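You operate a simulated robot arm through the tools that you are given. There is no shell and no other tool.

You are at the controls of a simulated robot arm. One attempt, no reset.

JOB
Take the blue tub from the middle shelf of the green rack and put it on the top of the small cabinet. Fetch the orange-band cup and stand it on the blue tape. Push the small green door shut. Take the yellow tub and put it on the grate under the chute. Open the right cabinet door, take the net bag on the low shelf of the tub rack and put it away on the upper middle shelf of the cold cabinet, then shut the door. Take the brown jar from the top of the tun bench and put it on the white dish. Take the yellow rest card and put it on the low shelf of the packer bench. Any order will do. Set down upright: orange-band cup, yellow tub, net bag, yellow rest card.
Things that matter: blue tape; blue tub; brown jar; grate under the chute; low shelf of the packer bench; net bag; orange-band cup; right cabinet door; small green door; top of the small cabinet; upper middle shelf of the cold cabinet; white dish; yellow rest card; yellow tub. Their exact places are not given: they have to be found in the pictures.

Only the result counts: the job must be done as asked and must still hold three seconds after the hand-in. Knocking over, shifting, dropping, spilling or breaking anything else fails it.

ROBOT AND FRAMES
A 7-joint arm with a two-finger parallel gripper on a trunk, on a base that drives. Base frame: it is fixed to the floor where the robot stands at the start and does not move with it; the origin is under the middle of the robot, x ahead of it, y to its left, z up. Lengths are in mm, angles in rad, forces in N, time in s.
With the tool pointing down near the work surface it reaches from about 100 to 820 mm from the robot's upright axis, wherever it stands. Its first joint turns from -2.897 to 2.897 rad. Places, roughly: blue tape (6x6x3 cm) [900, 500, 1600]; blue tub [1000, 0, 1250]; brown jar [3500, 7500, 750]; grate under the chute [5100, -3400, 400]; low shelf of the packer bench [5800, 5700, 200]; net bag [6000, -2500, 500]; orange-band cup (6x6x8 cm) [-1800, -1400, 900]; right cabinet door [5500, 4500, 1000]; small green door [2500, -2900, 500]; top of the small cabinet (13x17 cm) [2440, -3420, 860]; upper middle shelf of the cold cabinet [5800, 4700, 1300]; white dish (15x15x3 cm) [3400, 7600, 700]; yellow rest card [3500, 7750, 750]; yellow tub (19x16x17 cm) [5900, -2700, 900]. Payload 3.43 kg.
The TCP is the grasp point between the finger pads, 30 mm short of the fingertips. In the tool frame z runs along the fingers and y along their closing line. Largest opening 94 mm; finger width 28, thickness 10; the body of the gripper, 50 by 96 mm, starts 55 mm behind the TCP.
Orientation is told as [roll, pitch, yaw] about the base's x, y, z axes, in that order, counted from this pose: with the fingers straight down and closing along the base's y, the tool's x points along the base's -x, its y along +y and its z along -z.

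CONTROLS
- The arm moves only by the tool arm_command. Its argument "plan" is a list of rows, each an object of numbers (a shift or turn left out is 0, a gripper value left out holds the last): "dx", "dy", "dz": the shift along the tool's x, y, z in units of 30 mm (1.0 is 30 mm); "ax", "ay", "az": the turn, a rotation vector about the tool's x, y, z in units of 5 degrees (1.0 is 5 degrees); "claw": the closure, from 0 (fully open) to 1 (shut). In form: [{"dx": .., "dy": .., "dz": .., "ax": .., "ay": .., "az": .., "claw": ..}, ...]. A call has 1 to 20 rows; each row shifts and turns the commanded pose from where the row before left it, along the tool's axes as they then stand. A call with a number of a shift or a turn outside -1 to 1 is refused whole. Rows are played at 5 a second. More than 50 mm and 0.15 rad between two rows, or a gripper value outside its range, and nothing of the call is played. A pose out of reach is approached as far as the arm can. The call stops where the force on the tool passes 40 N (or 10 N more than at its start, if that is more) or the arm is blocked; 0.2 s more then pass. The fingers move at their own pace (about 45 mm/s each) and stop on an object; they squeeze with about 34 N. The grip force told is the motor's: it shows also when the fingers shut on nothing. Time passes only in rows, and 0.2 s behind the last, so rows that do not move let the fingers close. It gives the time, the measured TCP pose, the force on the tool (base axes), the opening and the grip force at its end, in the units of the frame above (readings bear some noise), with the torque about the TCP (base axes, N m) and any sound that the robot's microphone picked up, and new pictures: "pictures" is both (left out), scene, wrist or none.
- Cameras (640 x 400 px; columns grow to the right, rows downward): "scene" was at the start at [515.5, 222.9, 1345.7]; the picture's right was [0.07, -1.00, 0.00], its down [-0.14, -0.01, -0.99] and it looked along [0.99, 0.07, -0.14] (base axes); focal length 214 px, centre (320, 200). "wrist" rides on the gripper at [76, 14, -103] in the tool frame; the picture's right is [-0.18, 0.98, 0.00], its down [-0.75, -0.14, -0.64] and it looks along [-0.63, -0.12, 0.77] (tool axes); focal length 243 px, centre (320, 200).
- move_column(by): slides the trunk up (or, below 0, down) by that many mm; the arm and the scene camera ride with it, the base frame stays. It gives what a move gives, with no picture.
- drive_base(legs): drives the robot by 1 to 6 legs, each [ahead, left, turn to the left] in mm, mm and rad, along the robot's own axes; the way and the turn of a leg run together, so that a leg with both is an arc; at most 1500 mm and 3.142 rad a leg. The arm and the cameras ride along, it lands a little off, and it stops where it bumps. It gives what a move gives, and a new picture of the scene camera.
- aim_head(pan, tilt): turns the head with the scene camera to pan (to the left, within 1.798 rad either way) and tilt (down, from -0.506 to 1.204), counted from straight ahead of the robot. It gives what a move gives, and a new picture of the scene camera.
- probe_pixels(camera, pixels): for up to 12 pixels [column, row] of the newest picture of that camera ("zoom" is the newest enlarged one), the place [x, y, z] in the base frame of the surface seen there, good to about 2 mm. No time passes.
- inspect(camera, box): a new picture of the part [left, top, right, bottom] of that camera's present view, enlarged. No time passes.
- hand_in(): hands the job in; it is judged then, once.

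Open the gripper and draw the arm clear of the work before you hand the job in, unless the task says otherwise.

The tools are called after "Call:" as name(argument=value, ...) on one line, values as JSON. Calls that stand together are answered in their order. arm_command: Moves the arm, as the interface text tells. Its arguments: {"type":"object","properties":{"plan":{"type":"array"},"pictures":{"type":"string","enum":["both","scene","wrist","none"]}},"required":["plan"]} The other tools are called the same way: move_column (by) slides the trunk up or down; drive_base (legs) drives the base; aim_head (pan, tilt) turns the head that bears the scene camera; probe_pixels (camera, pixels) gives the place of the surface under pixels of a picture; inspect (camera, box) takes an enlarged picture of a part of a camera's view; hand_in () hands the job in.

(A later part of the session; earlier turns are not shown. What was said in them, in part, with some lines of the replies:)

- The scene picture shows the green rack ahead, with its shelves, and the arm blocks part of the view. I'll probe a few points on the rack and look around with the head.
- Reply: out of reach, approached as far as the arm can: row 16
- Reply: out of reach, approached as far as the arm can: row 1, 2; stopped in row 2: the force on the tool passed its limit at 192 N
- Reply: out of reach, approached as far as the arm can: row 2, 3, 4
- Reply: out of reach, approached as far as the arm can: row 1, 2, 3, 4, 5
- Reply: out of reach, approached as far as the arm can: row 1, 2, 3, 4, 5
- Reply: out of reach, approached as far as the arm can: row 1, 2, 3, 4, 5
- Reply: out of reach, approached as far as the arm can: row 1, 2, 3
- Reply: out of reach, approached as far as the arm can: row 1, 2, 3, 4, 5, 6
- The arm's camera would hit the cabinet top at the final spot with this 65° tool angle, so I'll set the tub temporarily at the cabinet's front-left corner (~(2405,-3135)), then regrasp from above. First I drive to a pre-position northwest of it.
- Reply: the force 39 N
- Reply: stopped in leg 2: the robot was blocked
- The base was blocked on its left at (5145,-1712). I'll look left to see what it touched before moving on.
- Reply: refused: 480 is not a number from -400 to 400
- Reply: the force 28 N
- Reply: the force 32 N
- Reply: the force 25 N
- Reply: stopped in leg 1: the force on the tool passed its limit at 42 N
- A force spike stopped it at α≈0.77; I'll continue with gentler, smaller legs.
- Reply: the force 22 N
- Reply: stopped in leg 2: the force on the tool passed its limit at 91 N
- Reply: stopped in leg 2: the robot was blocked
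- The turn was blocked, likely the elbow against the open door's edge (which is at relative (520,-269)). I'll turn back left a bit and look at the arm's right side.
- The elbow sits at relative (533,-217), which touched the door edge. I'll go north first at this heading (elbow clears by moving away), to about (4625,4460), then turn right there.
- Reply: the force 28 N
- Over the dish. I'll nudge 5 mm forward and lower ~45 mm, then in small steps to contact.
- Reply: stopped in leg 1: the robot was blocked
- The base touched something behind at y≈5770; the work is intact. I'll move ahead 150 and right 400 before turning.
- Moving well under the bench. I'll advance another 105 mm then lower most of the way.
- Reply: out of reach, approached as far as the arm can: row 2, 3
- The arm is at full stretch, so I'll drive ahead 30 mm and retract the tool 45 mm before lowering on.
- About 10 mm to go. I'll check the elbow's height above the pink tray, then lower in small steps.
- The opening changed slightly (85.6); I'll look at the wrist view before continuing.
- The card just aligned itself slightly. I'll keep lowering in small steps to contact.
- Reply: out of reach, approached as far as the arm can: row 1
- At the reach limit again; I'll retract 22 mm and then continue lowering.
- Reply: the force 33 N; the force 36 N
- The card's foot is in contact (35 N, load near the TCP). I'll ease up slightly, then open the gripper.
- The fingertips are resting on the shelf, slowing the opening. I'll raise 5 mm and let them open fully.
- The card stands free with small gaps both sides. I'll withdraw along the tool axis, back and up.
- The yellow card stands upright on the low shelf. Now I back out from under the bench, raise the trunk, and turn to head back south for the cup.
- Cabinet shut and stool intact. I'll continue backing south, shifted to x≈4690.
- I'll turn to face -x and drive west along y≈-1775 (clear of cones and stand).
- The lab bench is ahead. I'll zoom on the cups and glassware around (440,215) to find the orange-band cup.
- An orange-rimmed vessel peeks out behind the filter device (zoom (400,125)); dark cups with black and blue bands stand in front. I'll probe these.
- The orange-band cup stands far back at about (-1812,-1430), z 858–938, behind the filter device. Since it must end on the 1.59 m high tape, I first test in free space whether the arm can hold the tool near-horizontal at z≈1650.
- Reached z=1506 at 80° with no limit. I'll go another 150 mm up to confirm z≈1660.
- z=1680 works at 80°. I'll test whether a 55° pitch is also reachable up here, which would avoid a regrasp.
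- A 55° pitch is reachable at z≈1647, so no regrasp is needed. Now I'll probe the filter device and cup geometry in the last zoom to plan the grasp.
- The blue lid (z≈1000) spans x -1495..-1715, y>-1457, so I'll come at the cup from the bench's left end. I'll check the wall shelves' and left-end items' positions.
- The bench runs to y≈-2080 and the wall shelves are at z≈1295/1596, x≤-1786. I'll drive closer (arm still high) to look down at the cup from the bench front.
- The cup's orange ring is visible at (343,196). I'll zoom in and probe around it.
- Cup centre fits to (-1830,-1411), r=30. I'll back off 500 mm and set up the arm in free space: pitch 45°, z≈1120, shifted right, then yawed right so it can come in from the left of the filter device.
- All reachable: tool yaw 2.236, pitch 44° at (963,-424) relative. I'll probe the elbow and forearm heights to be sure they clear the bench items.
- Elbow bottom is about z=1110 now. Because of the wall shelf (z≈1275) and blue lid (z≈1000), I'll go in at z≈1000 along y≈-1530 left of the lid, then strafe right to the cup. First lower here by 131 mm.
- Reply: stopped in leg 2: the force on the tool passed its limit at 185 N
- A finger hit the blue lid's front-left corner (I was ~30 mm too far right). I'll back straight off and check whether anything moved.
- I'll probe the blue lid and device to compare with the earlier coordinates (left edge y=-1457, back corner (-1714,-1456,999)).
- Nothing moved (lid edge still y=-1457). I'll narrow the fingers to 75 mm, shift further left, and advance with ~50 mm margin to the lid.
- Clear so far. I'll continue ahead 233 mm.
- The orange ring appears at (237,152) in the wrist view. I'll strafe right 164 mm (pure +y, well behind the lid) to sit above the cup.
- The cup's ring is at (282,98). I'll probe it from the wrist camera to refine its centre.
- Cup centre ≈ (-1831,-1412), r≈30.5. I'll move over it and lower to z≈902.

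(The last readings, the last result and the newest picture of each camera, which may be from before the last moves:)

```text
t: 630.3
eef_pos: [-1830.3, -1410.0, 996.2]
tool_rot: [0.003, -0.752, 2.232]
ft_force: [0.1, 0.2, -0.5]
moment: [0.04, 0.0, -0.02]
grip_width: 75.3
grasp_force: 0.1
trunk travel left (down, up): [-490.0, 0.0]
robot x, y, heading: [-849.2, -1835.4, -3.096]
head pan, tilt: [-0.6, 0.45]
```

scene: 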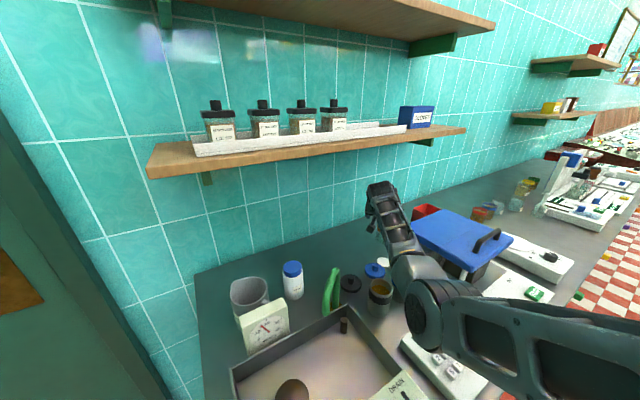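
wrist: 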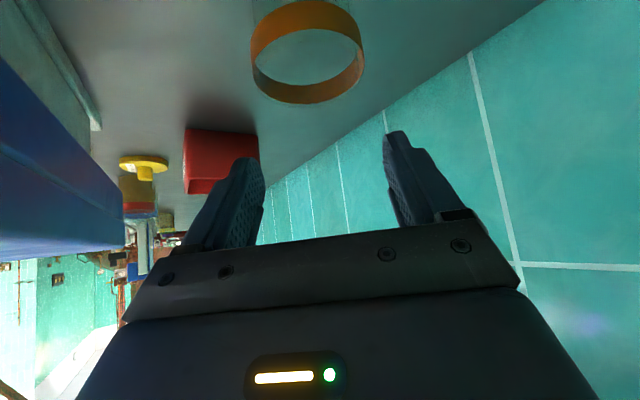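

I'll lower 60 mm and check alignment.

Call:
arm_command(plan=[{"dx": 0.682, "dz": 0.731}, {"dx": 0.682, "dz": 0.731}, {}], pictures="wrist")

Call:
probe_pixels(camera="wrist", pixels=[[270, 130], [375, 130], [290, 95], [340, 92]])

```text
t: 631.1
eef_pos: [-1833.0, -1412.1, 934.0]
tool_rot: [0.002, -0.753, 2.235]
ft_force: [-0.5, 0.3, 0.1]
moment: [0.01, -0.03, -0.02]
grip_width: 75.2
grasp_force: 0.1
trunk travel left (down, up): [-490.0, 0.0]
robot x, y, heading: [-851.8, -1835.9, -3.091]
head pan, tilt: [-0.6, 0.45]
```

wrist: 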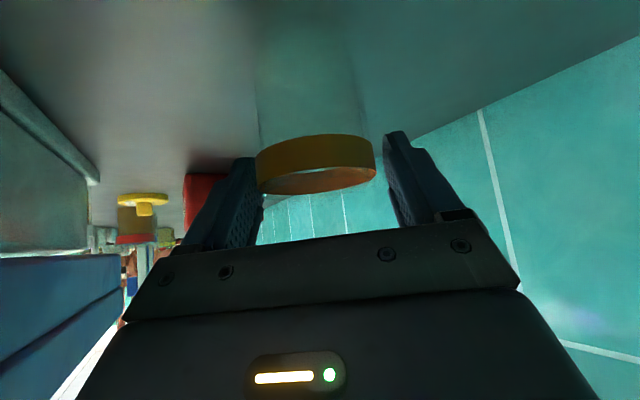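

```text
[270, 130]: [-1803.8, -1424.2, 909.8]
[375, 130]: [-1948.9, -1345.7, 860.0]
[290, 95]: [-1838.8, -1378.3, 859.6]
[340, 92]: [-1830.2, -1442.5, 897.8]
```

The cup is ~4 mm toward the image-left finger. I'll open a bit, shift 4 mm, lower the last 32 mm.

Call:
arm_command(plan=[{"claw": 0.1, "dy": -0.13}, {"claw": 0.1}, {"dx": 0.36, "dz": 0.386, "claw": 0.1}, {"dx": 0.36, "dz": 0.386, "claw": 0.1}, {}], pictures="wrist")

```text
t: 632.3
eef_pos: [-1828.5, -1409.8, 903.4]
tool_rot: [0.001, -0.753, 2.231]
ft_force: [-0.1, 0.6, 1.5]
moment: [-0.01, 0.0, 0.03]
grip_width: 84.7
grasp_force: 0.1
trunk travel left (down, up): [-490.0, 0.0]
robot x, y, heading: [-847.6, -1837.4, -3.095]
head pan, tilt: [-0.6, 0.45]
```

wrist: 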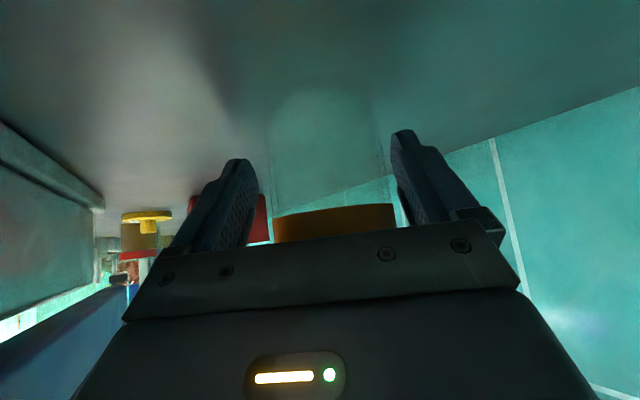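

Cup is centred. I'll close the gripper on it.

Call:
arm_command(plan=[{"claw": 0.3}, {"claw": 0.6}, {"claw": 1}, {"claw": 1}, {"claw": 1}, {"claw": 1}], pictures="wrist")

Call:
arm_command(plan=[{"dx": -0.15, "dz": -0.16}, {"dx": -0.3, "dz": -0.32}, {"dx": -0.682, "dz": -0.731}, {"dx": -0.682, "dz": -0.731}, {}])

```text
t: 633.7
eef_pos: [-1828.4, -1408.6, 904.1]
tool_rot: [0.002, -0.751, 2.232]
ft_force: [-0.7, -0.6, 0.1]
moment: [-0.04, 0.04, -0.01]
grip_width: 60.2
grasp_force: 33.7
trunk travel left (down, up): [-490.0, 0.0]
robot x, y, heading: [-847.5, -1834.3, -3.096]
head pan, tilt: [-0.6, 0.45]
```

wrist: 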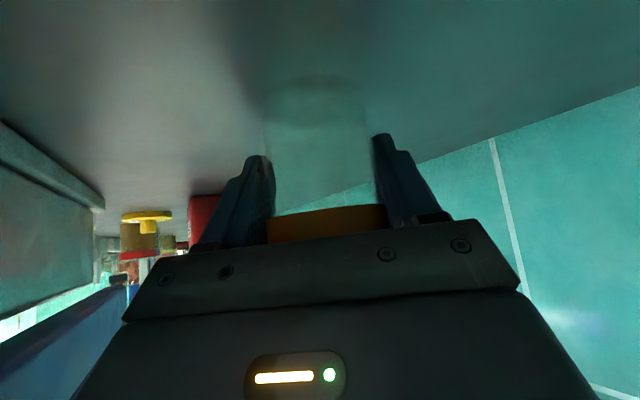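

```text
t: 634.9
eef_pos: [-1828.4, -1409.6, 984.0]
tool_rot: [0.002, -0.75, 2.233]
ft_force: [-0.3, 1.1, 0.5]
moment: [0.01, 0.03, 0.0]
grip_width: 60.3
grasp_force: 34.1
trunk travel left (down, up): [-490.0, 0.0]
robot x, y, heading: [-852.8, -1840.3, -3.088]
head pan, tilt: [-0.6, 0.45]
```

scene: 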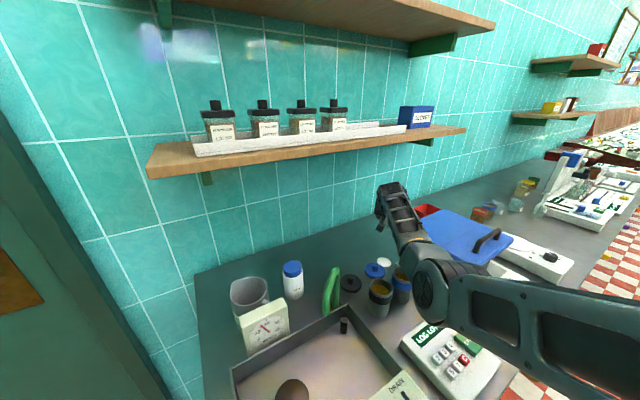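
wrist: 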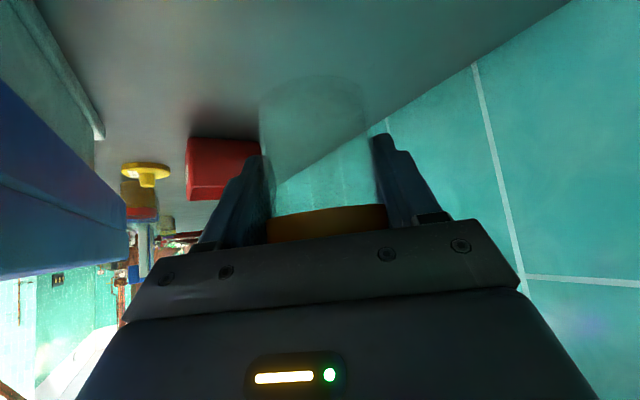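

The cup is held (60 mm) and lifted. I'll raise another 42 mm so its base clears the dark cups, then strafe left and back out along the same path.

Call:
arm_command(plan=[{"dx": -0.48, "dz": -0.51}, {"dx": -0.48, "dz": -0.51}, {}], pictures="none")

Call:
drive_base(legs=[[0, 168, 0]])

Call:
drive_base(legs=[[-250, 0, 0], [-300, 0, 0]])

```text
t: 635.7
eef_pos: [-1825.8, -1409.6, 1025.6]
tool_rot: [0.002, -0.753, 2.233]
ft_force: [0.7, -0.2, -0.8]
moment: [0.0, 0.0, 0.02]
grip_width: 60.4
grasp_force: 33.4
trunk travel left (down, up): [-490.0, 0.0]
robot x, y, heading: [-846.9, -1833.9, -3.089]
head pan, tilt: [-0.6, 0.45]
```

```text
t: 637.1
eef_pos: [-1816.9, -1581.2, 1026.2]
tool_rot: [0.0, -0.752, 2.232]
ft_force: [-0.7, 0.1, -0.8]
moment: [-0.01, -0.02, -0.05]
grip_width: 60.4
grasp_force: 34.4
trunk travel left (down, up): [-490.0, 0.0]
robot x, y, heading: [-839.0, -2005.5, -3.092]
head pan, tilt: [-0.6, 0.45]
```

scene: 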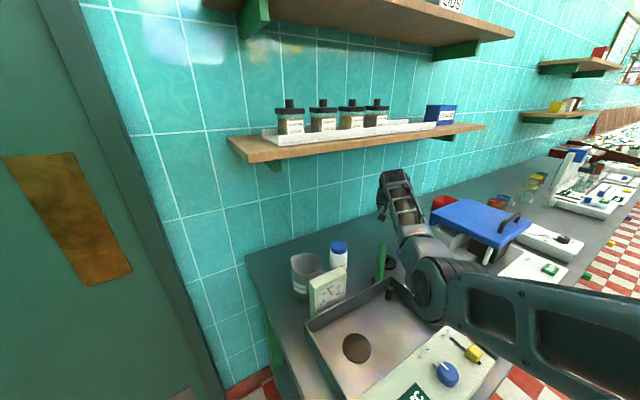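

```text
t: 640.6
eef_pos: [-1273.2, -1557.1, 1026.1]
tool_rot: [0.001, -0.753, 2.235]
ft_force: [0.0, 0.2, 0.4]
moment: [-0.01, -0.01, -0.03]
grip_width: 60.3
grasp_force: 33.3
trunk travel left (down, up): [-490.0, 0.0]
robot x, y, heading: [-295.2, -1984.4, -3.094]
head pan, tilt: [-0.6, 0.45]
```

scene: 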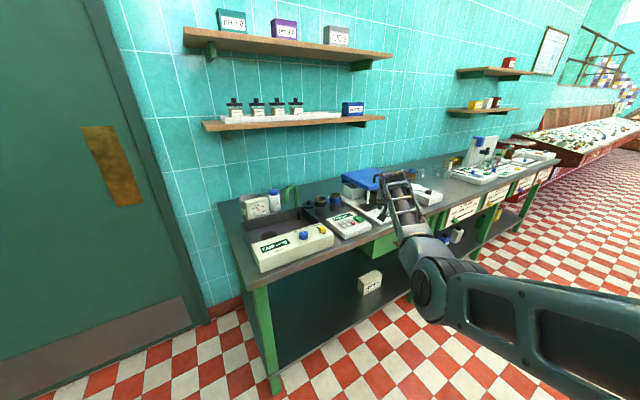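

The cup is out. I'll back off further and, in free space, yaw the tool back in line with the robot about the vertical (keeping the cup upright).

Call:
drive_base(legs=[[-350, 0, 0]])

Call:
arm_command(plan=[{"ax": -0.683, "az": -0.73}, {"ax": -0.683, "az": -0.73}, {"ax": -0.683, "az": -0.73}, {"ax": -0.683, "az": -0.73}, {"ax": -0.683, "az": -0.73}, {"ax": -0.683, "az": -0.73}, {"ax": -0.683, "az": -0.73}, {"ax": -0.683, "az": -0.73}, {"ax": -0.683, "az": -0.73}, {"ax": -0.683, "az": -0.73}, {"ax": -0.683, "az": -0.73}, {}], pictures="none")

Call:
arm_command(plan=[{"dx": 0.3, "dz": -0.28, "dy": 0.9}, {"dx": 0.3, "dz": -0.28, "dy": 0.9}, {"dx": 0.3, "dz": -0.28, "dy": 0.9}, {"dx": 0.3, "dz": -0.28, "dy": 0.9}, {"dx": 0.3, "dz": -0.28, "dy": 0.9}, {"dx": 0.3, "dz": -0.28, "dy": 0.9}, {"dx": 0.3, "dz": -0.28, "dy": 0.9}, {"dx": 0.3, "dz": -0.28, "dy": 0.9}, {"dx": 0.3, "dz": -0.28, "dy": 0.9}, {"dx": 0.3, "dz": -0.28, "dy": 0.9}, {}], pictures="scene")

```text
t: 642.8
eef_pos: [-940.9, -1546.4, 1025.7]
tool_rot: [0.003, -0.752, 2.243]
ft_force: [-0.4, -0.3, -0.7]
moment: [0.02, -0.02, 0.03]
grip_width: 60.1
grasp_force: 34.1
trunk travel left (down, up): [-490.0, 0.0]
robot x, y, heading: [38.4, -1960.1, -3.08]
head pan, tilt: [-0.6, 0.45]
```

scene: 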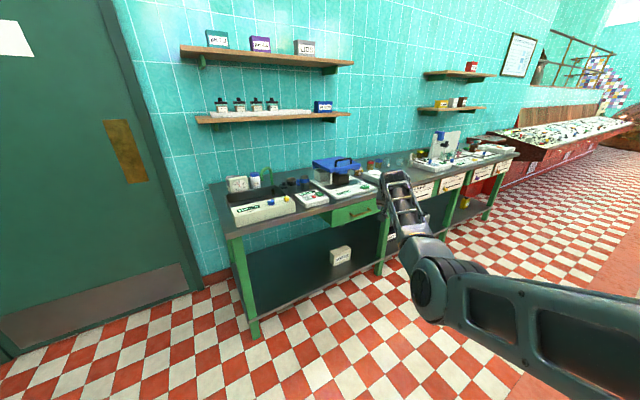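

```text
t: 645.4
eef_pos: [-939.9, -1543.7, 1026.7]
tool_rot: [0.002, -0.752, -3.078]
ft_force: [0.5, -0.8, -1.1]
moment: [0.0, 0.01, -0.01]
grip_width: 60.4
grasp_force: 34.1
trunk travel left (down, up): [-490.0, 0.0]
robot x, y, heading: [39.4, -1961.4, -3.083]
head pan, tilt: [-0.6, 0.45]
```

```text
t: 647.8
eef_pos: [-803.0, -1809.4, 1025.3]
tool_rot: [0.002, -0.752, -3.08]
ft_force: [-0.6, -0.3, -0.1]
moment: [-0.01, 0.02, 0.02]
grip_width: 60.1
grasp_force: 33.7
trunk travel left (down, up): [-490.0, 0.0]
robot x, y, heading: [40.4, -1962.8, -3.081]
head pan, tilt: [-0.6, 0.45]
```

scene: 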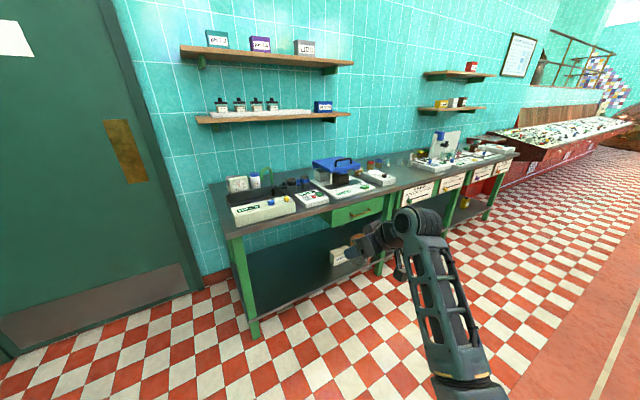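

Cup still upright (pitch unchanged). I'll retract slightly and raise toward z≈1650 to confirm this pitch is reachable at that height.

Call:
arm_command(plan=[{"dx": 0.5, "dz": -0.466}, {"dx": 0.5, "dz": -0.466}, {"dx": 0.4, "dz": -0.373}, {"dx": -0.683, "dz": -0.73}, {"dx": -0.683, "dz": -0.73}, {"dx": -0.683, "dz": -0.73}, {"dx": -0.683, "dz": -0.73}, {"dx": -0.683, "dz": -0.73}, {"dx": -0.683, "dz": -0.73}, {"dx": -0.683, "dz": -0.73}, {"dx": -0.683, "dz": -0.73}, {"dx": -0.683, "dz": -0.73}, {"dx": -0.683, "dz": -0.73}, {"dx": -0.683, "dz": -0.73}, {"dx": -0.683, "dz": -0.73}, {"dx": -0.683, "dz": -0.73}, {"dx": -0.683, "dz": -0.73}, {"dx": -0.683, "dz": -0.73}, {}], pictures="none")

Call:
arm_command(plan=[{"dx": -0.683, "dz": -0.73}, {"dx": -0.683, "dz": -0.73}, {"dx": -0.683, "dz": -0.73}, {"dx": -0.683, "dz": -0.73}, {"dx": -0.683, "dz": -0.73}, {}], pictures="scene")

```text
t: 651.8
eef_pos: [-744.6, -1802.0, 1476.5]
tool_rot: [0.001, -0.754, -3.08]
ft_force: [0.8, 0.1, -0.6]
moment: [0.03, 0.02, 0.04]
grip_width: 60.1
grasp_force: 33.7
trunk travel left (down, up): [-490.0, 0.0]
robot x, y, heading: [42.1, -1960.6, -3.079]
head pan, tilt: [-0.6, 0.45]
```

```text
t: 653.2
eef_pos: [-743.2, -1802.6, 1628.9]
tool_rot: [0.002, -0.753, -3.082]
ft_force: [0.2, -0.5, 0.1]
moment: [-0.01, -0.02, -0.02]
grip_width: 60.3
grasp_force: 34.1
trunk travel left (down, up): [-490.0, 0.0]
robot x, y, heading: [36.3, -1960.8, -3.079]
head pan, tilt: [-0.6, 0.45]
```

scene: 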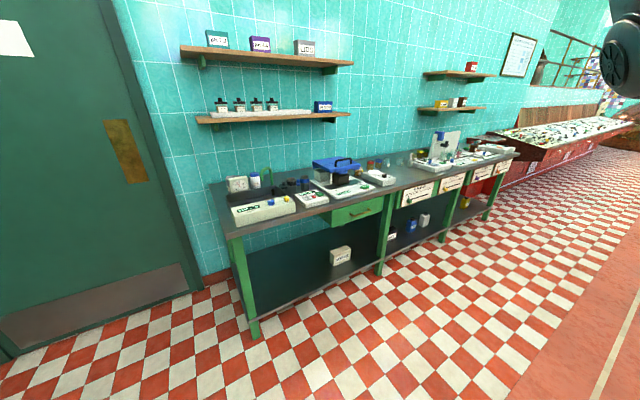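

z=1629 reached fine. I'll raise another 40 mm to have approach clearance.

Call:
arm_command(plan=[{"dx": -0.5, "dz": -0.534}, {"dx": -0.5, "dz": -0.534}, {}], pictures="none")

```text
t: 654.0
eef_pos: [-741.1, -1803.6, 1672.4]
tool_rot: [0.001, -0.752, -3.08]
ft_force: [0.1, -0.7, -0.3]
moment: [-0.02, 0.0, 0.0]
grip_width: 60.3
grasp_force: 33.5
trunk travel left (down, up): [-490.0, 0.0]
robot x, y, heading: [37.2, -1962.3, -3.079]
head pan, tilt: [-0.6, 0.45]
```

Now to the rack: I'll turn to face +y, drive north in the aisle, and then turn to face the rack.

Call:
drive_base(legs=[[0, 0, -1.634], [1300, 120, 0], [1250, 120, 0]])

Call:
drive_base(legs=[[0, 0, -1.57]])

Call:
aim_head(pan=0.1, tilt=-0.05)

```text
t: 670.5
eef_pos: [123.3, 1352.6, 1672.6]
tool_rot: [0.001, -0.751, 1.539]
ft_force: [0.4, 0.0, -1.2]
moment: [0.04, 0.0, 0.0]
grip_width: 60.2
grasp_force: 33.7
trunk travel left (down, up): [-490.0, 0.0]
robot x, y, heading: [-104.7, 588.0, 1.539]
head pan, tilt: [-0.6, 0.45]
```

scene: 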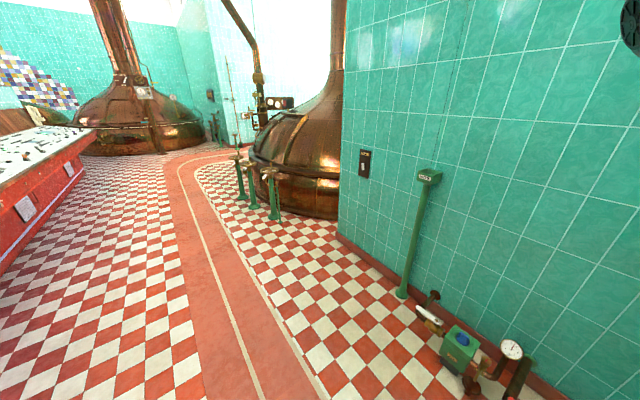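

```text
t: 674.6
eef_pos: [666.6, 396.4, 1671.9]
tool_rot: [0.003, -0.751, 0.02]
ft_force: [0.3, 0.5, -1.3]
moment: [-0.02, -0.01, -0.02]
grip_width: 60.5
grasp_force: 34.4
trunk travel left (down, up): [-490.0, 0.0]
robot x, y, heading: [-111.2, 591.2, 0.016]
head pan, tilt: [-0.6, 0.45]
```

scene: 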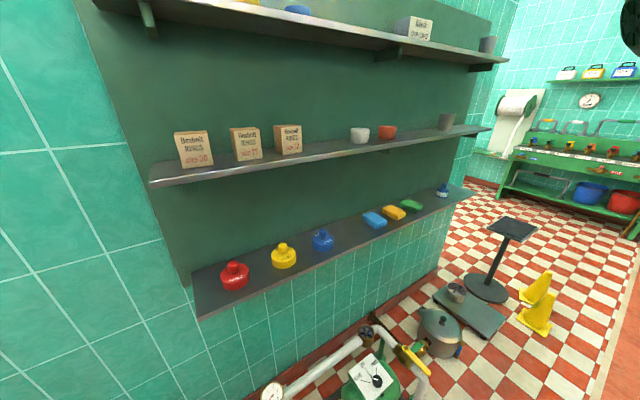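

```text
t: 675.7
eef_pos: [667.5, 398.0, 1671.8]
tool_rot: [0.002, -0.752, 0.02]
ft_force: [0.3, 0.1, 0.1]
moment: [-0.04, 0.02, -0.02]
grip_width: 60.4
grasp_force: 34.4
trunk travel left (down, up): [-490.0, 0.0]
robot x, y, heading: [-110.2, 591.9, 0.021]
head pan, tilt: [0.099, -0.051]
```

scene: 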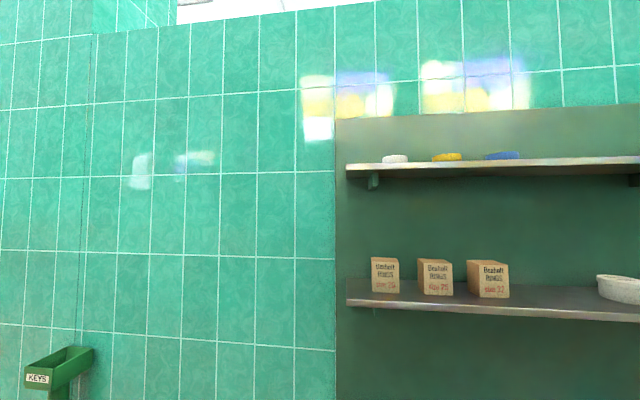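

The blue tape is at (503,155), seen from below. Pipework and a pump stand on the floor at the rack's foot, so I'll probe those before driving closer, then zoom on the tape.

Call:
inspect(camera="scene", box=[440, 130, 560, 190])

Call:
probe_pixels(camera="scene", pixels=[[503, 155], [490, 156], [518, 156], [503, 152], [447, 157], [395, 158], [503, 162], [560, 160], [503, 168]])

Call:
aim_head(pan=-0.3, tilt=0.9)

```text
5.33 times, centred on (500, 160) of scene
```

zoom: 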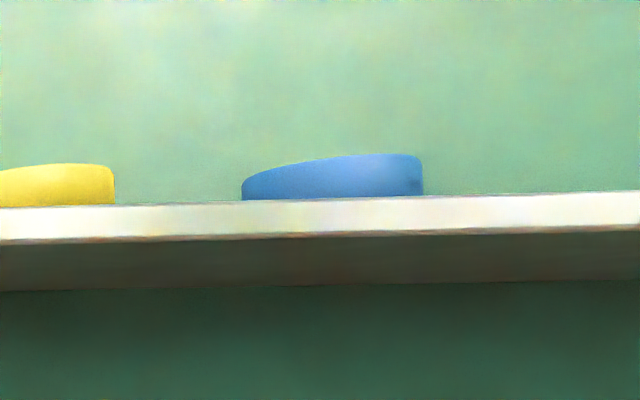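

```text
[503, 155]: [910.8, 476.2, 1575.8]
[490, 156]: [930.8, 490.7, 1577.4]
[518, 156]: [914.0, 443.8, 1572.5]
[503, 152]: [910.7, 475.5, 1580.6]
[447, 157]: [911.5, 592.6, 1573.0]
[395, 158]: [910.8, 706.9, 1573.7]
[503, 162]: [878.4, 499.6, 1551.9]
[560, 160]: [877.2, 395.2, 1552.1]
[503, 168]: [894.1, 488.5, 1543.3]
```

```text
t: 676.9
eef_pos: [666.9, 397.3, 1672.5]
tool_rot: [0.004, -0.752, 0.02]
ft_force: [0.3, 0.4, -1.0]
moment: [0.01, -0.01, 0.01]
grip_width: 60.2
grasp_force: 33.8
trunk travel left (down, up): [-490.0, 0.0]
robot x, y, heading: [-107.3, 587.6, 0.013]
head pan, tilt: [-0.3, 0.901]
```

scene: 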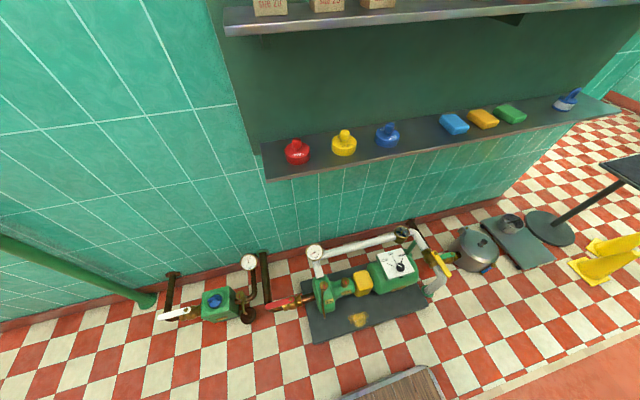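

I see a pump on a mat in front of the rack. I'll probe its extents and my deck's front edge.

Call:
probe_pixels(camera="scene", pixels=[[360, 335], [320, 340], [425, 305], [440, 290], [400, 378], [350, 395], [320, 290], [435, 260], [215, 305], [250, 320], [480, 265], [295, 150]])

```text
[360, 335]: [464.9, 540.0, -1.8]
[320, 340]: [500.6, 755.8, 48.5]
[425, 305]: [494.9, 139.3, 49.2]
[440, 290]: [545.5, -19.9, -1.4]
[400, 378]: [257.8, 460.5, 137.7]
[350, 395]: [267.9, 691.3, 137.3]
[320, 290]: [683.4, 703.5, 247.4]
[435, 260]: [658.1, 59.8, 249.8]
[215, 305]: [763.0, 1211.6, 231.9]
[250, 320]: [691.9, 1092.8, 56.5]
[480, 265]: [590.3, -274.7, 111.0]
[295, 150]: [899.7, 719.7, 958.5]
```

The pump mat (front edge x≈495) limits my base to x≈100, so I need about 840 mm of forward reach at this height. I'll test extending 75 mm here.

Call:
arm_command(plan=[{"dx": -0.61, "dz": 0.57}, {"dx": -0.61, "dz": 0.57}, {"dx": -0.61, "dz": 0.57}, {}], pictures="none")

Call:
aim_head(pan=-0.1, tilt=-0.2)

```text
t: 677.9
eef_pos: [742.6, 399.1, 1671.1]
tool_rot: [0.001, -0.753, 0.019]
ft_force: [0.5, -0.3, -0.6]
moment: [-0.01, -0.03, -0.02]
grip_width: 60.3
grasp_force: 33.7
trunk travel left (down, up): [-490.0, 0.0]
robot x, y, heading: [-107.6, 589.6, 0.02]
head pan, tilt: [-0.3, 0.901]
```

```text
t: 679.2
eef_pos: [742.6, 398.0, 1670.3]
tool_rot: [0.002, -0.751, 0.019]
ft_force: [0.1, 0.6, 0.2]
moment: [-0.02, 0.01, 0.01]
grip_width: 60.3
grasp_force: 33.6
trunk travel left (down, up): [-490.0, 0.0]
robot x, y, heading: [-110.1, 591.4, 0.016]
head pan, tilt: [-0.099, -0.201]
```

scene: 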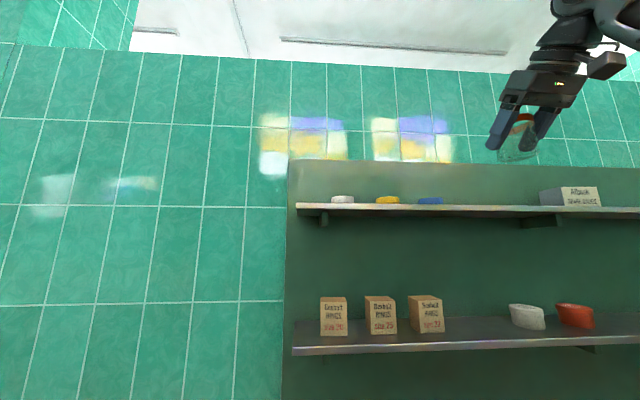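

Reach is fine. Tape centre fits to about (937,462). I'll look through the wrist camera for a view from above.

Call:
arm_command(plan=[{}], pictures="wrist")

Call:
inspect(camera="scene", box=[460, 60, 600, 180])

```text
t: 679.6
eef_pos: [743.2, 398.7, 1671.1]
tool_rot: [0.001, -0.752, 0.019]
ft_force: [1.1, 0.3, -0.7]
moment: [0.02, 0.02, -0.01]
grip_width: 60.5
grasp_force: 33.7
trunk travel left (down, up): [-490.0, 0.0]
robot x, y, heading: [-106.0, 590.8, 0.015]
head pan, tilt: [-0.099, -0.201]
```

wrist: 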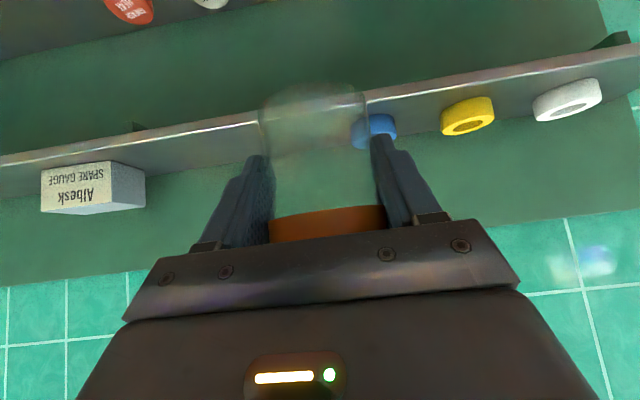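

```text
3.33 times, centred on (530, 120) of scene
```

zoom: 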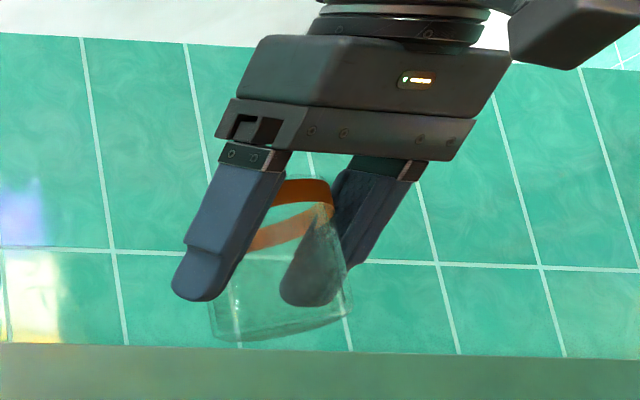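

The tape rolls are visible: blue at (373,130), yellow and white further. I'll probe the blue one's top.

Call:
probe_pixels(camera="wrist", pixels=[[380, 118], [392, 118], [390, 128], [360, 140], [355, 145], [362, 148], [468, 104], [468, 125], [445, 128], [490, 118], [420, 125], [470, 133]])

Call:
inspect(camera="wrist", box=[320, 70, 500, 180])

```text
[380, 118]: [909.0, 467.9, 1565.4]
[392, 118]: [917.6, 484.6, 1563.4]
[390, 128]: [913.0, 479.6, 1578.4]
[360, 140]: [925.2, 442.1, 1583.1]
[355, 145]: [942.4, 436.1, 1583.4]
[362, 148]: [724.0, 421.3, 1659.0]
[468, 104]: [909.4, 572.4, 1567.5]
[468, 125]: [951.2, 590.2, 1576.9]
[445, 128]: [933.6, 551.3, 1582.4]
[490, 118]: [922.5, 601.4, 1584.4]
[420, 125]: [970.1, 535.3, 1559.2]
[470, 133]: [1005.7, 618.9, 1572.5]
```

```text
3.56 times, centred on (410, 125) of wrist
```

zoom: 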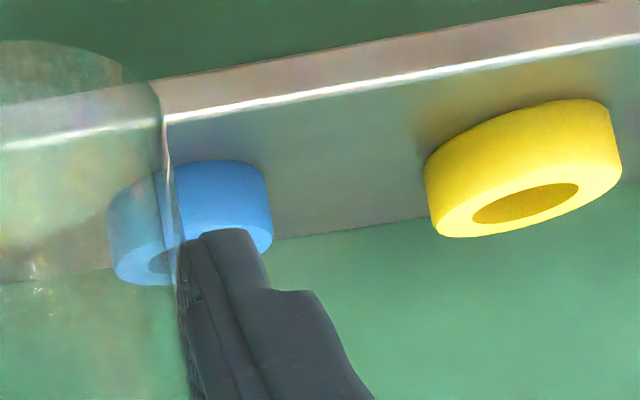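

Blue tape: centre ≈ (937.5,462), top z≈1583.5. I'll drive ahead 196 mm and left 60 mm to bring the cup over it (base stays clear of the mat).

Call:
drive_base(legs=[[140, 60, 0], [50, 0, 0]])

Call:
arm_command(plan=[{}])

```text
t: 681.5
eef_pos: [929.5, 461.5, 1672.6]
tool_rot: [0.002, -0.753, 0.02]
ft_force: [0.1, -0.1, 0.9]
moment: [0.01, -0.01, -0.01]
grip_width: 60.3
grasp_force: 33.9
trunk travel left (down, up): [-490.0, 0.0]
robot x, y, heading: [76.6, 649.5, 0.022]
head pan, tilt: [-0.099, -0.201]
```

scene: 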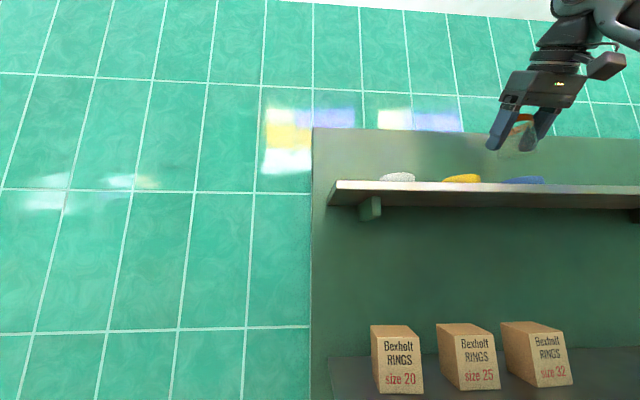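

```text
t: 681.9
eef_pos: [930.6, 461.3, 1671.4]
tool_rot: [0.003, -0.75, 0.018]
ft_force: [-0.1, 0.2, -1.2]
moment: [-0.02, 0.0, -0.03]
grip_width: 60.2
grasp_force: 34.0
trunk travel left (down, up): [-490.0, 0.0]
robot x, y, heading: [83.0, 650.5, 0.016]
head pan, tilt: [-0.099, -0.201]
```

scene: 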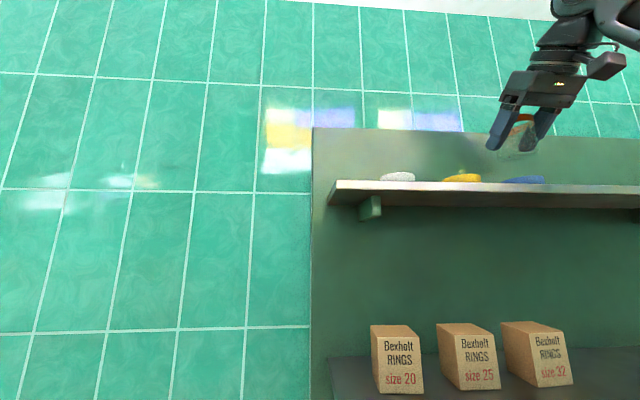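
wrist: 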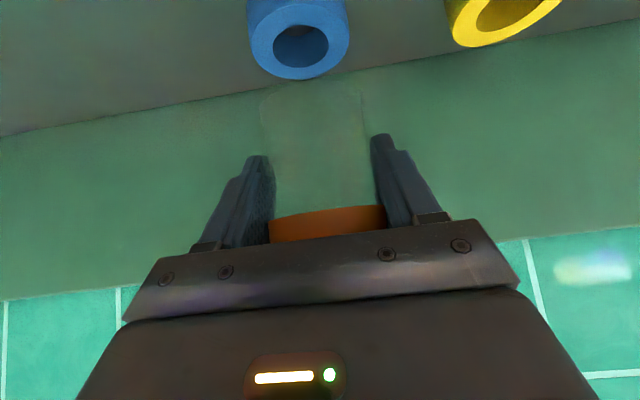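

The blue tape is right in view below. I'll probe its ring for exact centre and top height.

Call:
probe_pixels(camera="wrist", pixels=[[254, 45], [345, 35], [300, 76], [270, 68], [335, 62], [262, 58], [300, 30], [300, 22], [280, 70], [320, 72]])

```text
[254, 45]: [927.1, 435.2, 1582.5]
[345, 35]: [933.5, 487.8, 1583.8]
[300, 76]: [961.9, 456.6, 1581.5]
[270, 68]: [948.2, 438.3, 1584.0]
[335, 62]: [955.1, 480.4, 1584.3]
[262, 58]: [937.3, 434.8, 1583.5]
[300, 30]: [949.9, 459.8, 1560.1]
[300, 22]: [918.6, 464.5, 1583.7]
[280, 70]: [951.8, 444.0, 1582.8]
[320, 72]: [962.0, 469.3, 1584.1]
```

Tape centre ≈ (935,461.5), top z≈1583.7. I'll move 5 mm forward and lower 36 mm, then step down to contact.

Call:
arm_command(plan=[{"dx": -0.13, "dz": 0.125}, {"dx": 0.41, "dz": 0.438}, {"dx": 0.3, "dz": 0.32}, {"dx": 0.12, "dz": 0.128}, {}])

Call:
inspect(camera="scene", box=[440, 80, 600, 220])

```text
t: 683.1
eef_pos: [936.1, 461.8, 1634.2]
tool_rot: [0.001, -0.753, 0.02]
ft_force: [-1.0, 0.4, -0.6]
moment: [0.0, 0.0, 0.02]
grip_width: 60.5
grasp_force: 33.4
trunk travel left (down, up): [-490.0, 0.0]
robot x, y, heading: [77.4, 653.1, 0.02]
head pan, tilt: [-0.099, -0.201]
```

scene: 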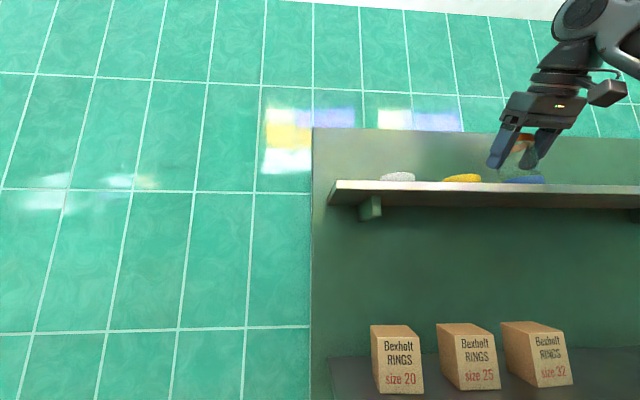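
wrist: 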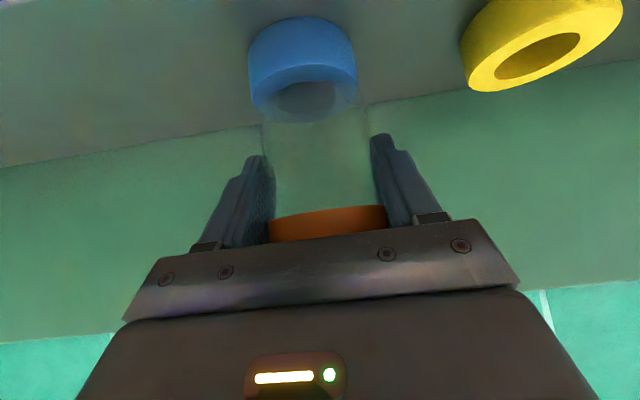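

```text
2.86 times, centred on (520, 150) of scene
```

zoom: 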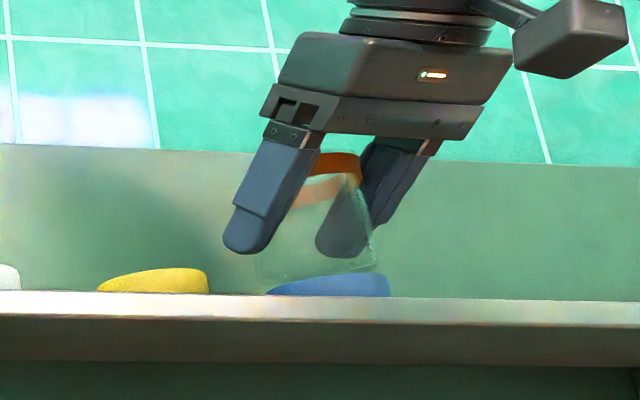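

The cup's base looks ~4 mm left and ~3 mm too far back relative to the tape. I'll correct by that and re-check.

Call:
arm_command(plan=[{"dx": 0.073, "dz": -0.068, "dy": -0.13}, {}], pictures="wrist")

Call:
inspect(camera="scene", box=[470, 120, 570, 200])

Call:
inspect(camera="wrist", box=[220, 0, 420, 250])

```text
t: 683.7
eef_pos: [933.2, 457.3, 1633.6]
tool_rot: [0.001, -0.754, 0.02]
ft_force: [0.3, -0.5, -0.6]
moment: [0.06, 0.01, 0.01]
grip_width: 60.4
grasp_force: 33.9
trunk travel left (down, up): [-490.0, 0.0]
robot x, y, heading: [79.5, 652.7, 0.018]
head pan, tilt: [-0.099, -0.201]
```

wrist: 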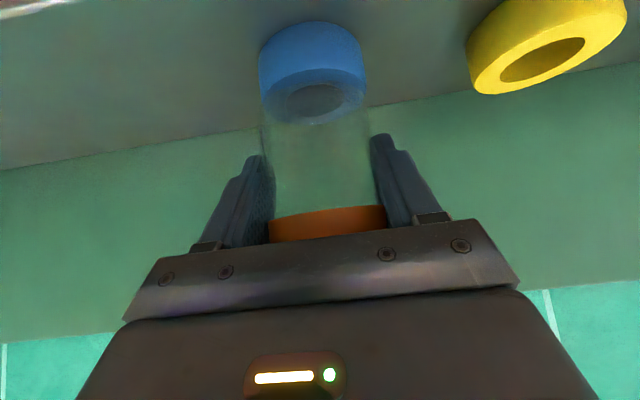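

```text
5.00 times, centred on (520, 160) of scene
```

zoom: 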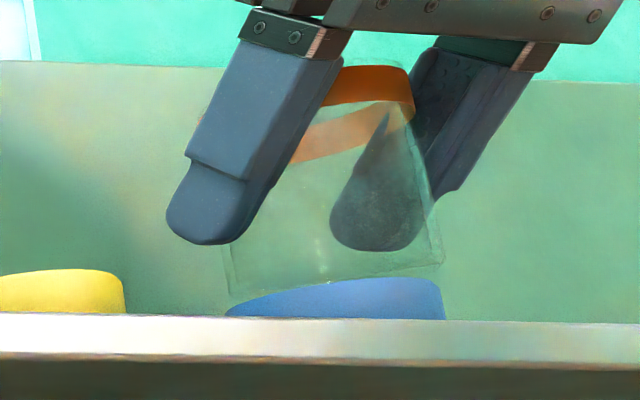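

```text
1.60 times, centred on (320, 125) of wrist
```

zoom: 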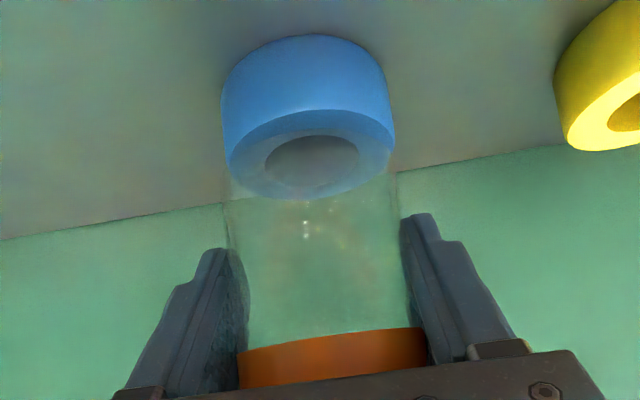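

Cup base and tape now line up (228–443 vs 228–445 in the zoom). I'll lower in 1.5 mm steps to contact.

Call:
arm_command(plan=[{"dx": 0.034, "dz": 0.036}, {}, {"dx": 0.034, "dz": 0.036}, {}, {"dx": 0.034, "dz": 0.036}, {}], pictures="none")

```text
t: 685.1
eef_pos: [933.2, 457.9, 1631.3]
tool_rot: [0.0, -0.753, 0.019]
ft_force: [-0.5, -0.2, -0.9]
moment: [0.0, 0.02, 0.0]
grip_width: 60.4
grasp_force: 33.3
trunk travel left (down, up): [-490.0, 0.0]
robot x, y, heading: [83.5, 653.8, 0.022]
head pan, tilt: [-0.099, -0.201]
```

Call:
arm_command(plan=[{"dx": 0.034, "dz": 0.036}, {}, {"dx": 0.034, "dz": 0.036}, {}], pictures="none")

```text
t: 686.1
eef_pos: [931.6, 458.0, 1627.4]
tool_rot: [0.001, -0.754, 0.02]
ft_force: [0.0, 0.2, 3.2]
moment: [0.1, 0.06, -0.01]
grip_width: 60.1
grasp_force: 34.3
trunk travel left (down, up): [-490.0, 0.0]
robot x, y, heading: [77.4, 652.8, 0.018]
head pan, tilt: [-0.099, -0.201]
```

Light contact (3 N). I'll open the gripper now in gentle increments.

Call:
arm_command(plan=[{"dx": 0.012, "dz": 0.013}, {}, {"claw": 0.33}, {"claw": 0.3}, {"claw": 0.25}, {"claw": 0.2}, {"claw": 0.15}, {}], pictures="wrist")

Call:
inspect(camera="scene", box=[470, 120, 570, 200])

```text
t: 687.9
eef_pos: [932.6, 457.4, 1626.6]
tool_rot: [0.002, -0.752, 0.019]
ft_force: [0.3, 0.1, -0.1]
moment: [0.03, -0.03, 0.02]
grip_width: 80.3
grasp_force: 0.0
trunk travel left (down, up): [-490.0, 0.0]
robot x, y, heading: [80.2, 653.5, 0.016]
head pan, tilt: [-0.099, -0.201]
```

wrist: 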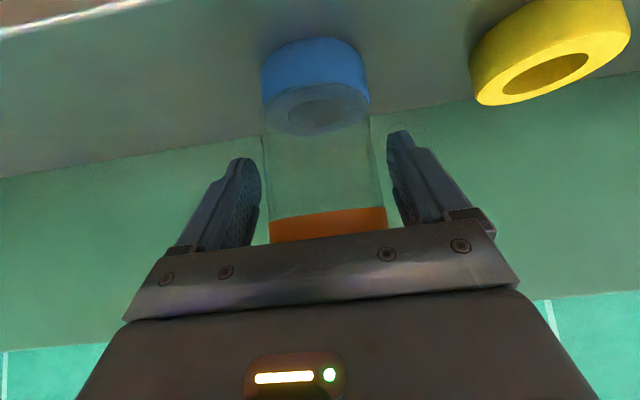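

```text
5.00 times, centred on (520, 160) of scene
```

zoom: 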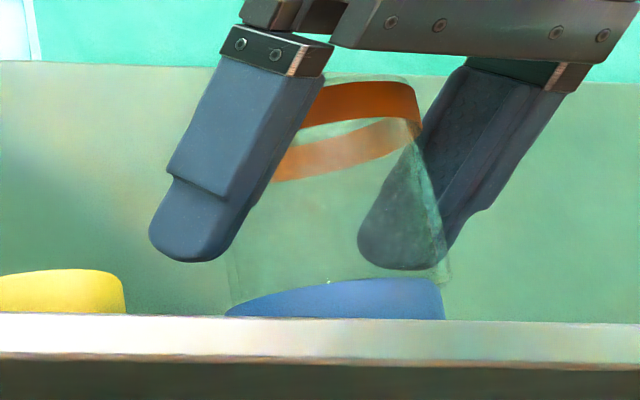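

The cup stands on the tape, fingers clear on both sides. I'll withdraw slowly along the tool axis.

Call:
arm_command(plan=[{"dz": -0.25}, {"dz": -0.3}, {"dz": -0.5}, {"dz": -0.8}, {"dz": -1}, {}])

Call:
inspect(camera="scene", box=[470, 110, 590, 210])

```text
t: 689.3
eef_pos: [873.0, 457.6, 1690.7]
tool_rot: [0.002, -0.753, 0.02]
ft_force: [0.5, 0.4, 0.3]
moment: [0.01, 0.0, 0.0]
grip_width: 80.0
grasp_force: 0.1
trunk travel left (down, up): [-490.0, 0.0]
robot x, y, heading: [78.6, 654.2, 0.02]
head pan, tilt: [-0.099, -0.201]
```

scene: 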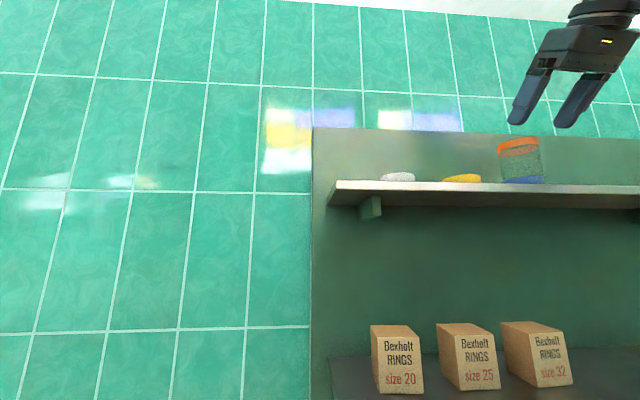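
wrist: 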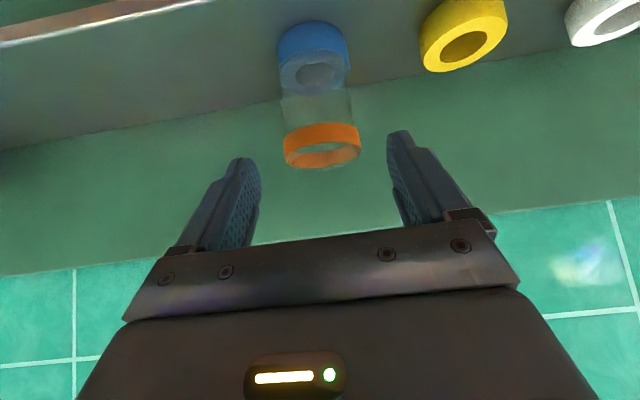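

```text
4.00 times, centred on (530, 160) of scene
```

zoom: 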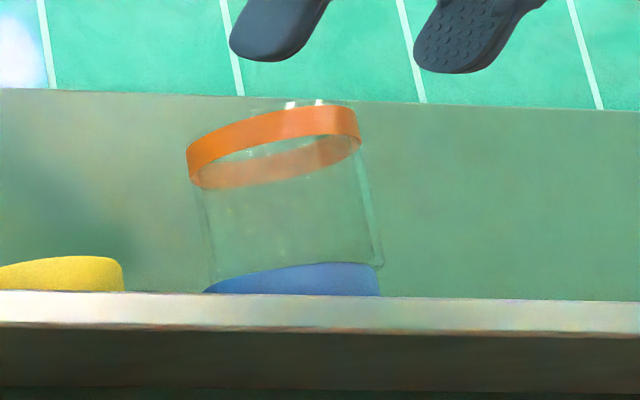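

The cup stands upright on the blue tape. I'll drive back clear of the rack, and then check the green door from a distance before handing in.

Call:
drive_base(legs=[[-400, 0, 0]])

Call:
inspect(camera="scene", box=[380, 120, 560, 240])

Call:
drive_base(legs=[[0, -500, 0], [0, 0, -1.0]])

Call:
aim_head(pan=-0.2, tilt=0.3)

```text
t: 691.8
eef_pos: [473.1, 448.1, 1689.7]
tool_rot: [0.002, -0.753, 0.016]
ft_force: [0.4, -0.1, -1.1]
moment: [0.01, -0.02, -0.01]
grip_width: 79.8
grasp_force: 0.0
trunk travel left (down, up): [-490.0, 0.0]
robot x, y, heading: [-319.2, 644.6, 0.018]
head pan, tilt: [-0.099, -0.201]
```

scene: 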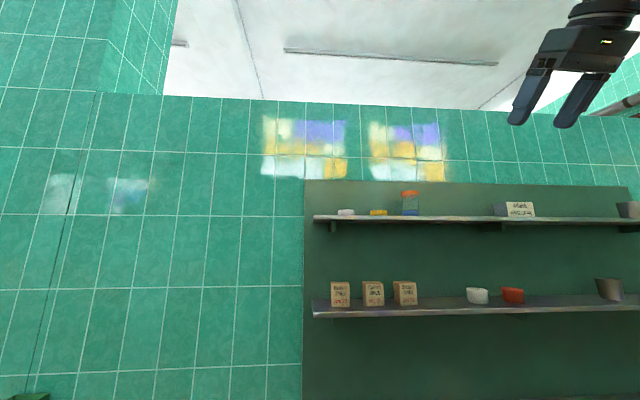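

```text
3.33 times, centred on (470, 180) of scene
```

zoom: 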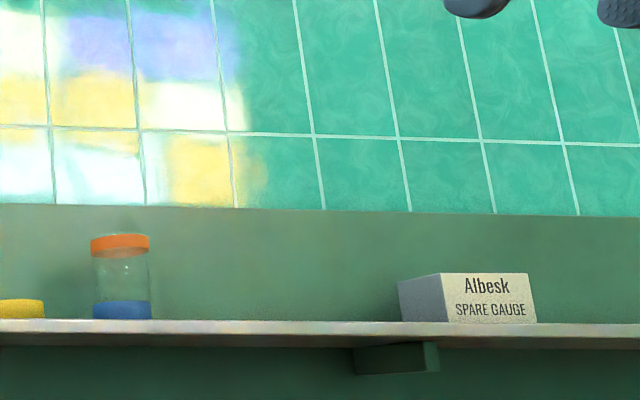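

```text
t: 697.2
eef_pos: [-15.9, -601.6, 1691.8]
tool_rot: [0.001, -0.752, -0.943]
ft_force: [-0.1, 0.3, -0.4]
moment: [0.02, 0.01, 0.01]
grip_width: 79.8
grasp_force: 0.0
trunk travel left (down, up): [-490.0, 0.0]
robot x, y, heading: [-310.8, 164.7, -0.95]
head pan, tilt: [-0.099, -0.201]
```

scene: 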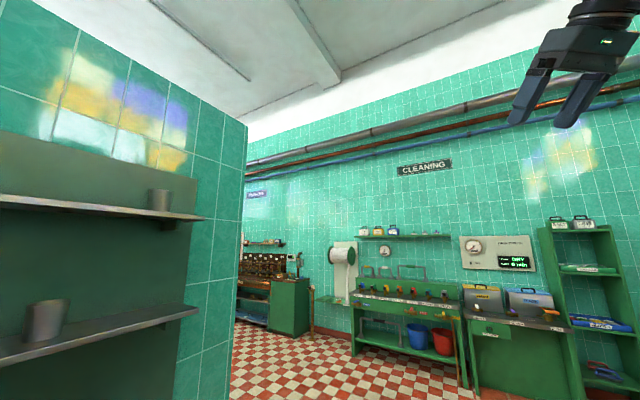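

```text
t: 698.1
eef_pos: [-15.5, -601.3, 1690.8]
tool_rot: [0.002, -0.752, -0.944]
ft_force: [-0.3, -0.7, 0.9]
moment: [0.01, 0.02, 0.01]
grip_width: 79.7
grasp_force: 0.0
trunk travel left (down, up): [-490.0, 0.0]
robot x, y, heading: [-309.7, 160.4, -0.943]
head pan, tilt: [-0.201, 0.3]
```

scene: 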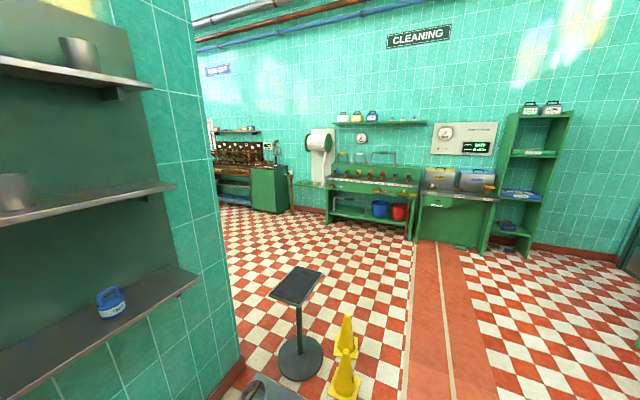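

The cup is upright on the tape, and the small cabinet in the distance (265,190) looks shut. I'll zoom in and probe it to confirm.

Call:
inspect(camera="scene", box=[205, 120, 305, 230])

Call:
probe_pixels(camera="zoom", pixels=[[300, 240], [260, 250], [320, 280], [350, 240], [290, 300]])

```text
3.64 times, centred on (255, 175) of scene
```

zoom: 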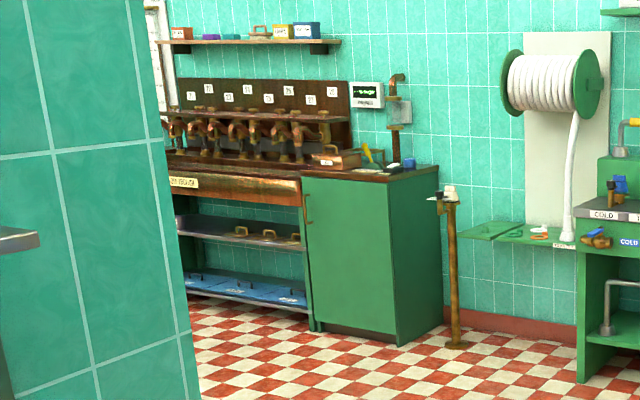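

```text
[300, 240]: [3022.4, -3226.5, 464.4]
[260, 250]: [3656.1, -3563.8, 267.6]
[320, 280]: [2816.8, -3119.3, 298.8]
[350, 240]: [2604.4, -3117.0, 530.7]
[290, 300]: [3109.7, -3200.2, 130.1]
```

The green door is shut (y≈-3118 across) and the blue tub is on the cabinet top. I'll open the gripper fully with the arm in free space.

Call:
arm_command(plan=[{"claw": 0}, {"claw": 0}, {"claw": 0}], pictures="none")

```text
t: 698.9
eef_pos: [-16.6, -601.4, 1691.4]
tool_rot: [0.002, -0.751, -0.945]
ft_force: [0.5, 0.7, 0.2]
moment: [-0.02, 0.0, 0.01]
grip_width: 93.8
grasp_force: 0.1
trunk travel left (down, up): [-490.0, 0.0]
robot x, y, heading: [-308.5, 161.9, -0.947]
head pan, tilt: [-0.201, 0.3]
```

All the tasks are done, the gripper is open (93.8 mm) and the arm stands clear of everything, so I hand the job in.

Call:
hand_in()

```text
The job is handed in.
```

I finished all seven parts of the job and handed it in, with the gripper open and the arm clear. I don't have the judging result yet. I looked at each item after setting it down. At the end I looked again at the cup, the green door and the blue tub.

| Task | Where it ended up |
|---|---|
| Blue tub | Standing flat on the top of the small cabinet |
| Small green door | Shut |
| Yellow tub | Upright on the grate under the chute |
| Net bag | Upright on the upper middle shelf of the cold cabinet. I opened the right door to reach it and pressed it shut afterwards |
| Brown jar | On the white dish |
| Yellow rest card | Upright on the low shelf of the packer bench, behind the pink tray |
| Orange-band cup | Upright on the blue tape |

These things could count against the result:

- **Contact with the filter device:** on the way to the cup, a finger hit the blue lid hard (185 N). I measured the lid before and after and it had not moved.
- **Base bumps:** the base touched something twice, once beside the table with the DUST bin and once behind the robot in front of the tun bench. The table looked undisturbed. I never saw what was behind the robot.
- **Elbow on the cabinet door:** the robot's elbow also touched the open cabinet door once.
- **Cold cabinet alarm:** the "OVER +8 °C" lamp came on while the door was open, and I did not check whether it went off again.
- **Bag's lane on the shelf:** the shelf has marked lanes, and the bag (labelled EARTHY) is in the FINE lane. The job only asked for the shelf.
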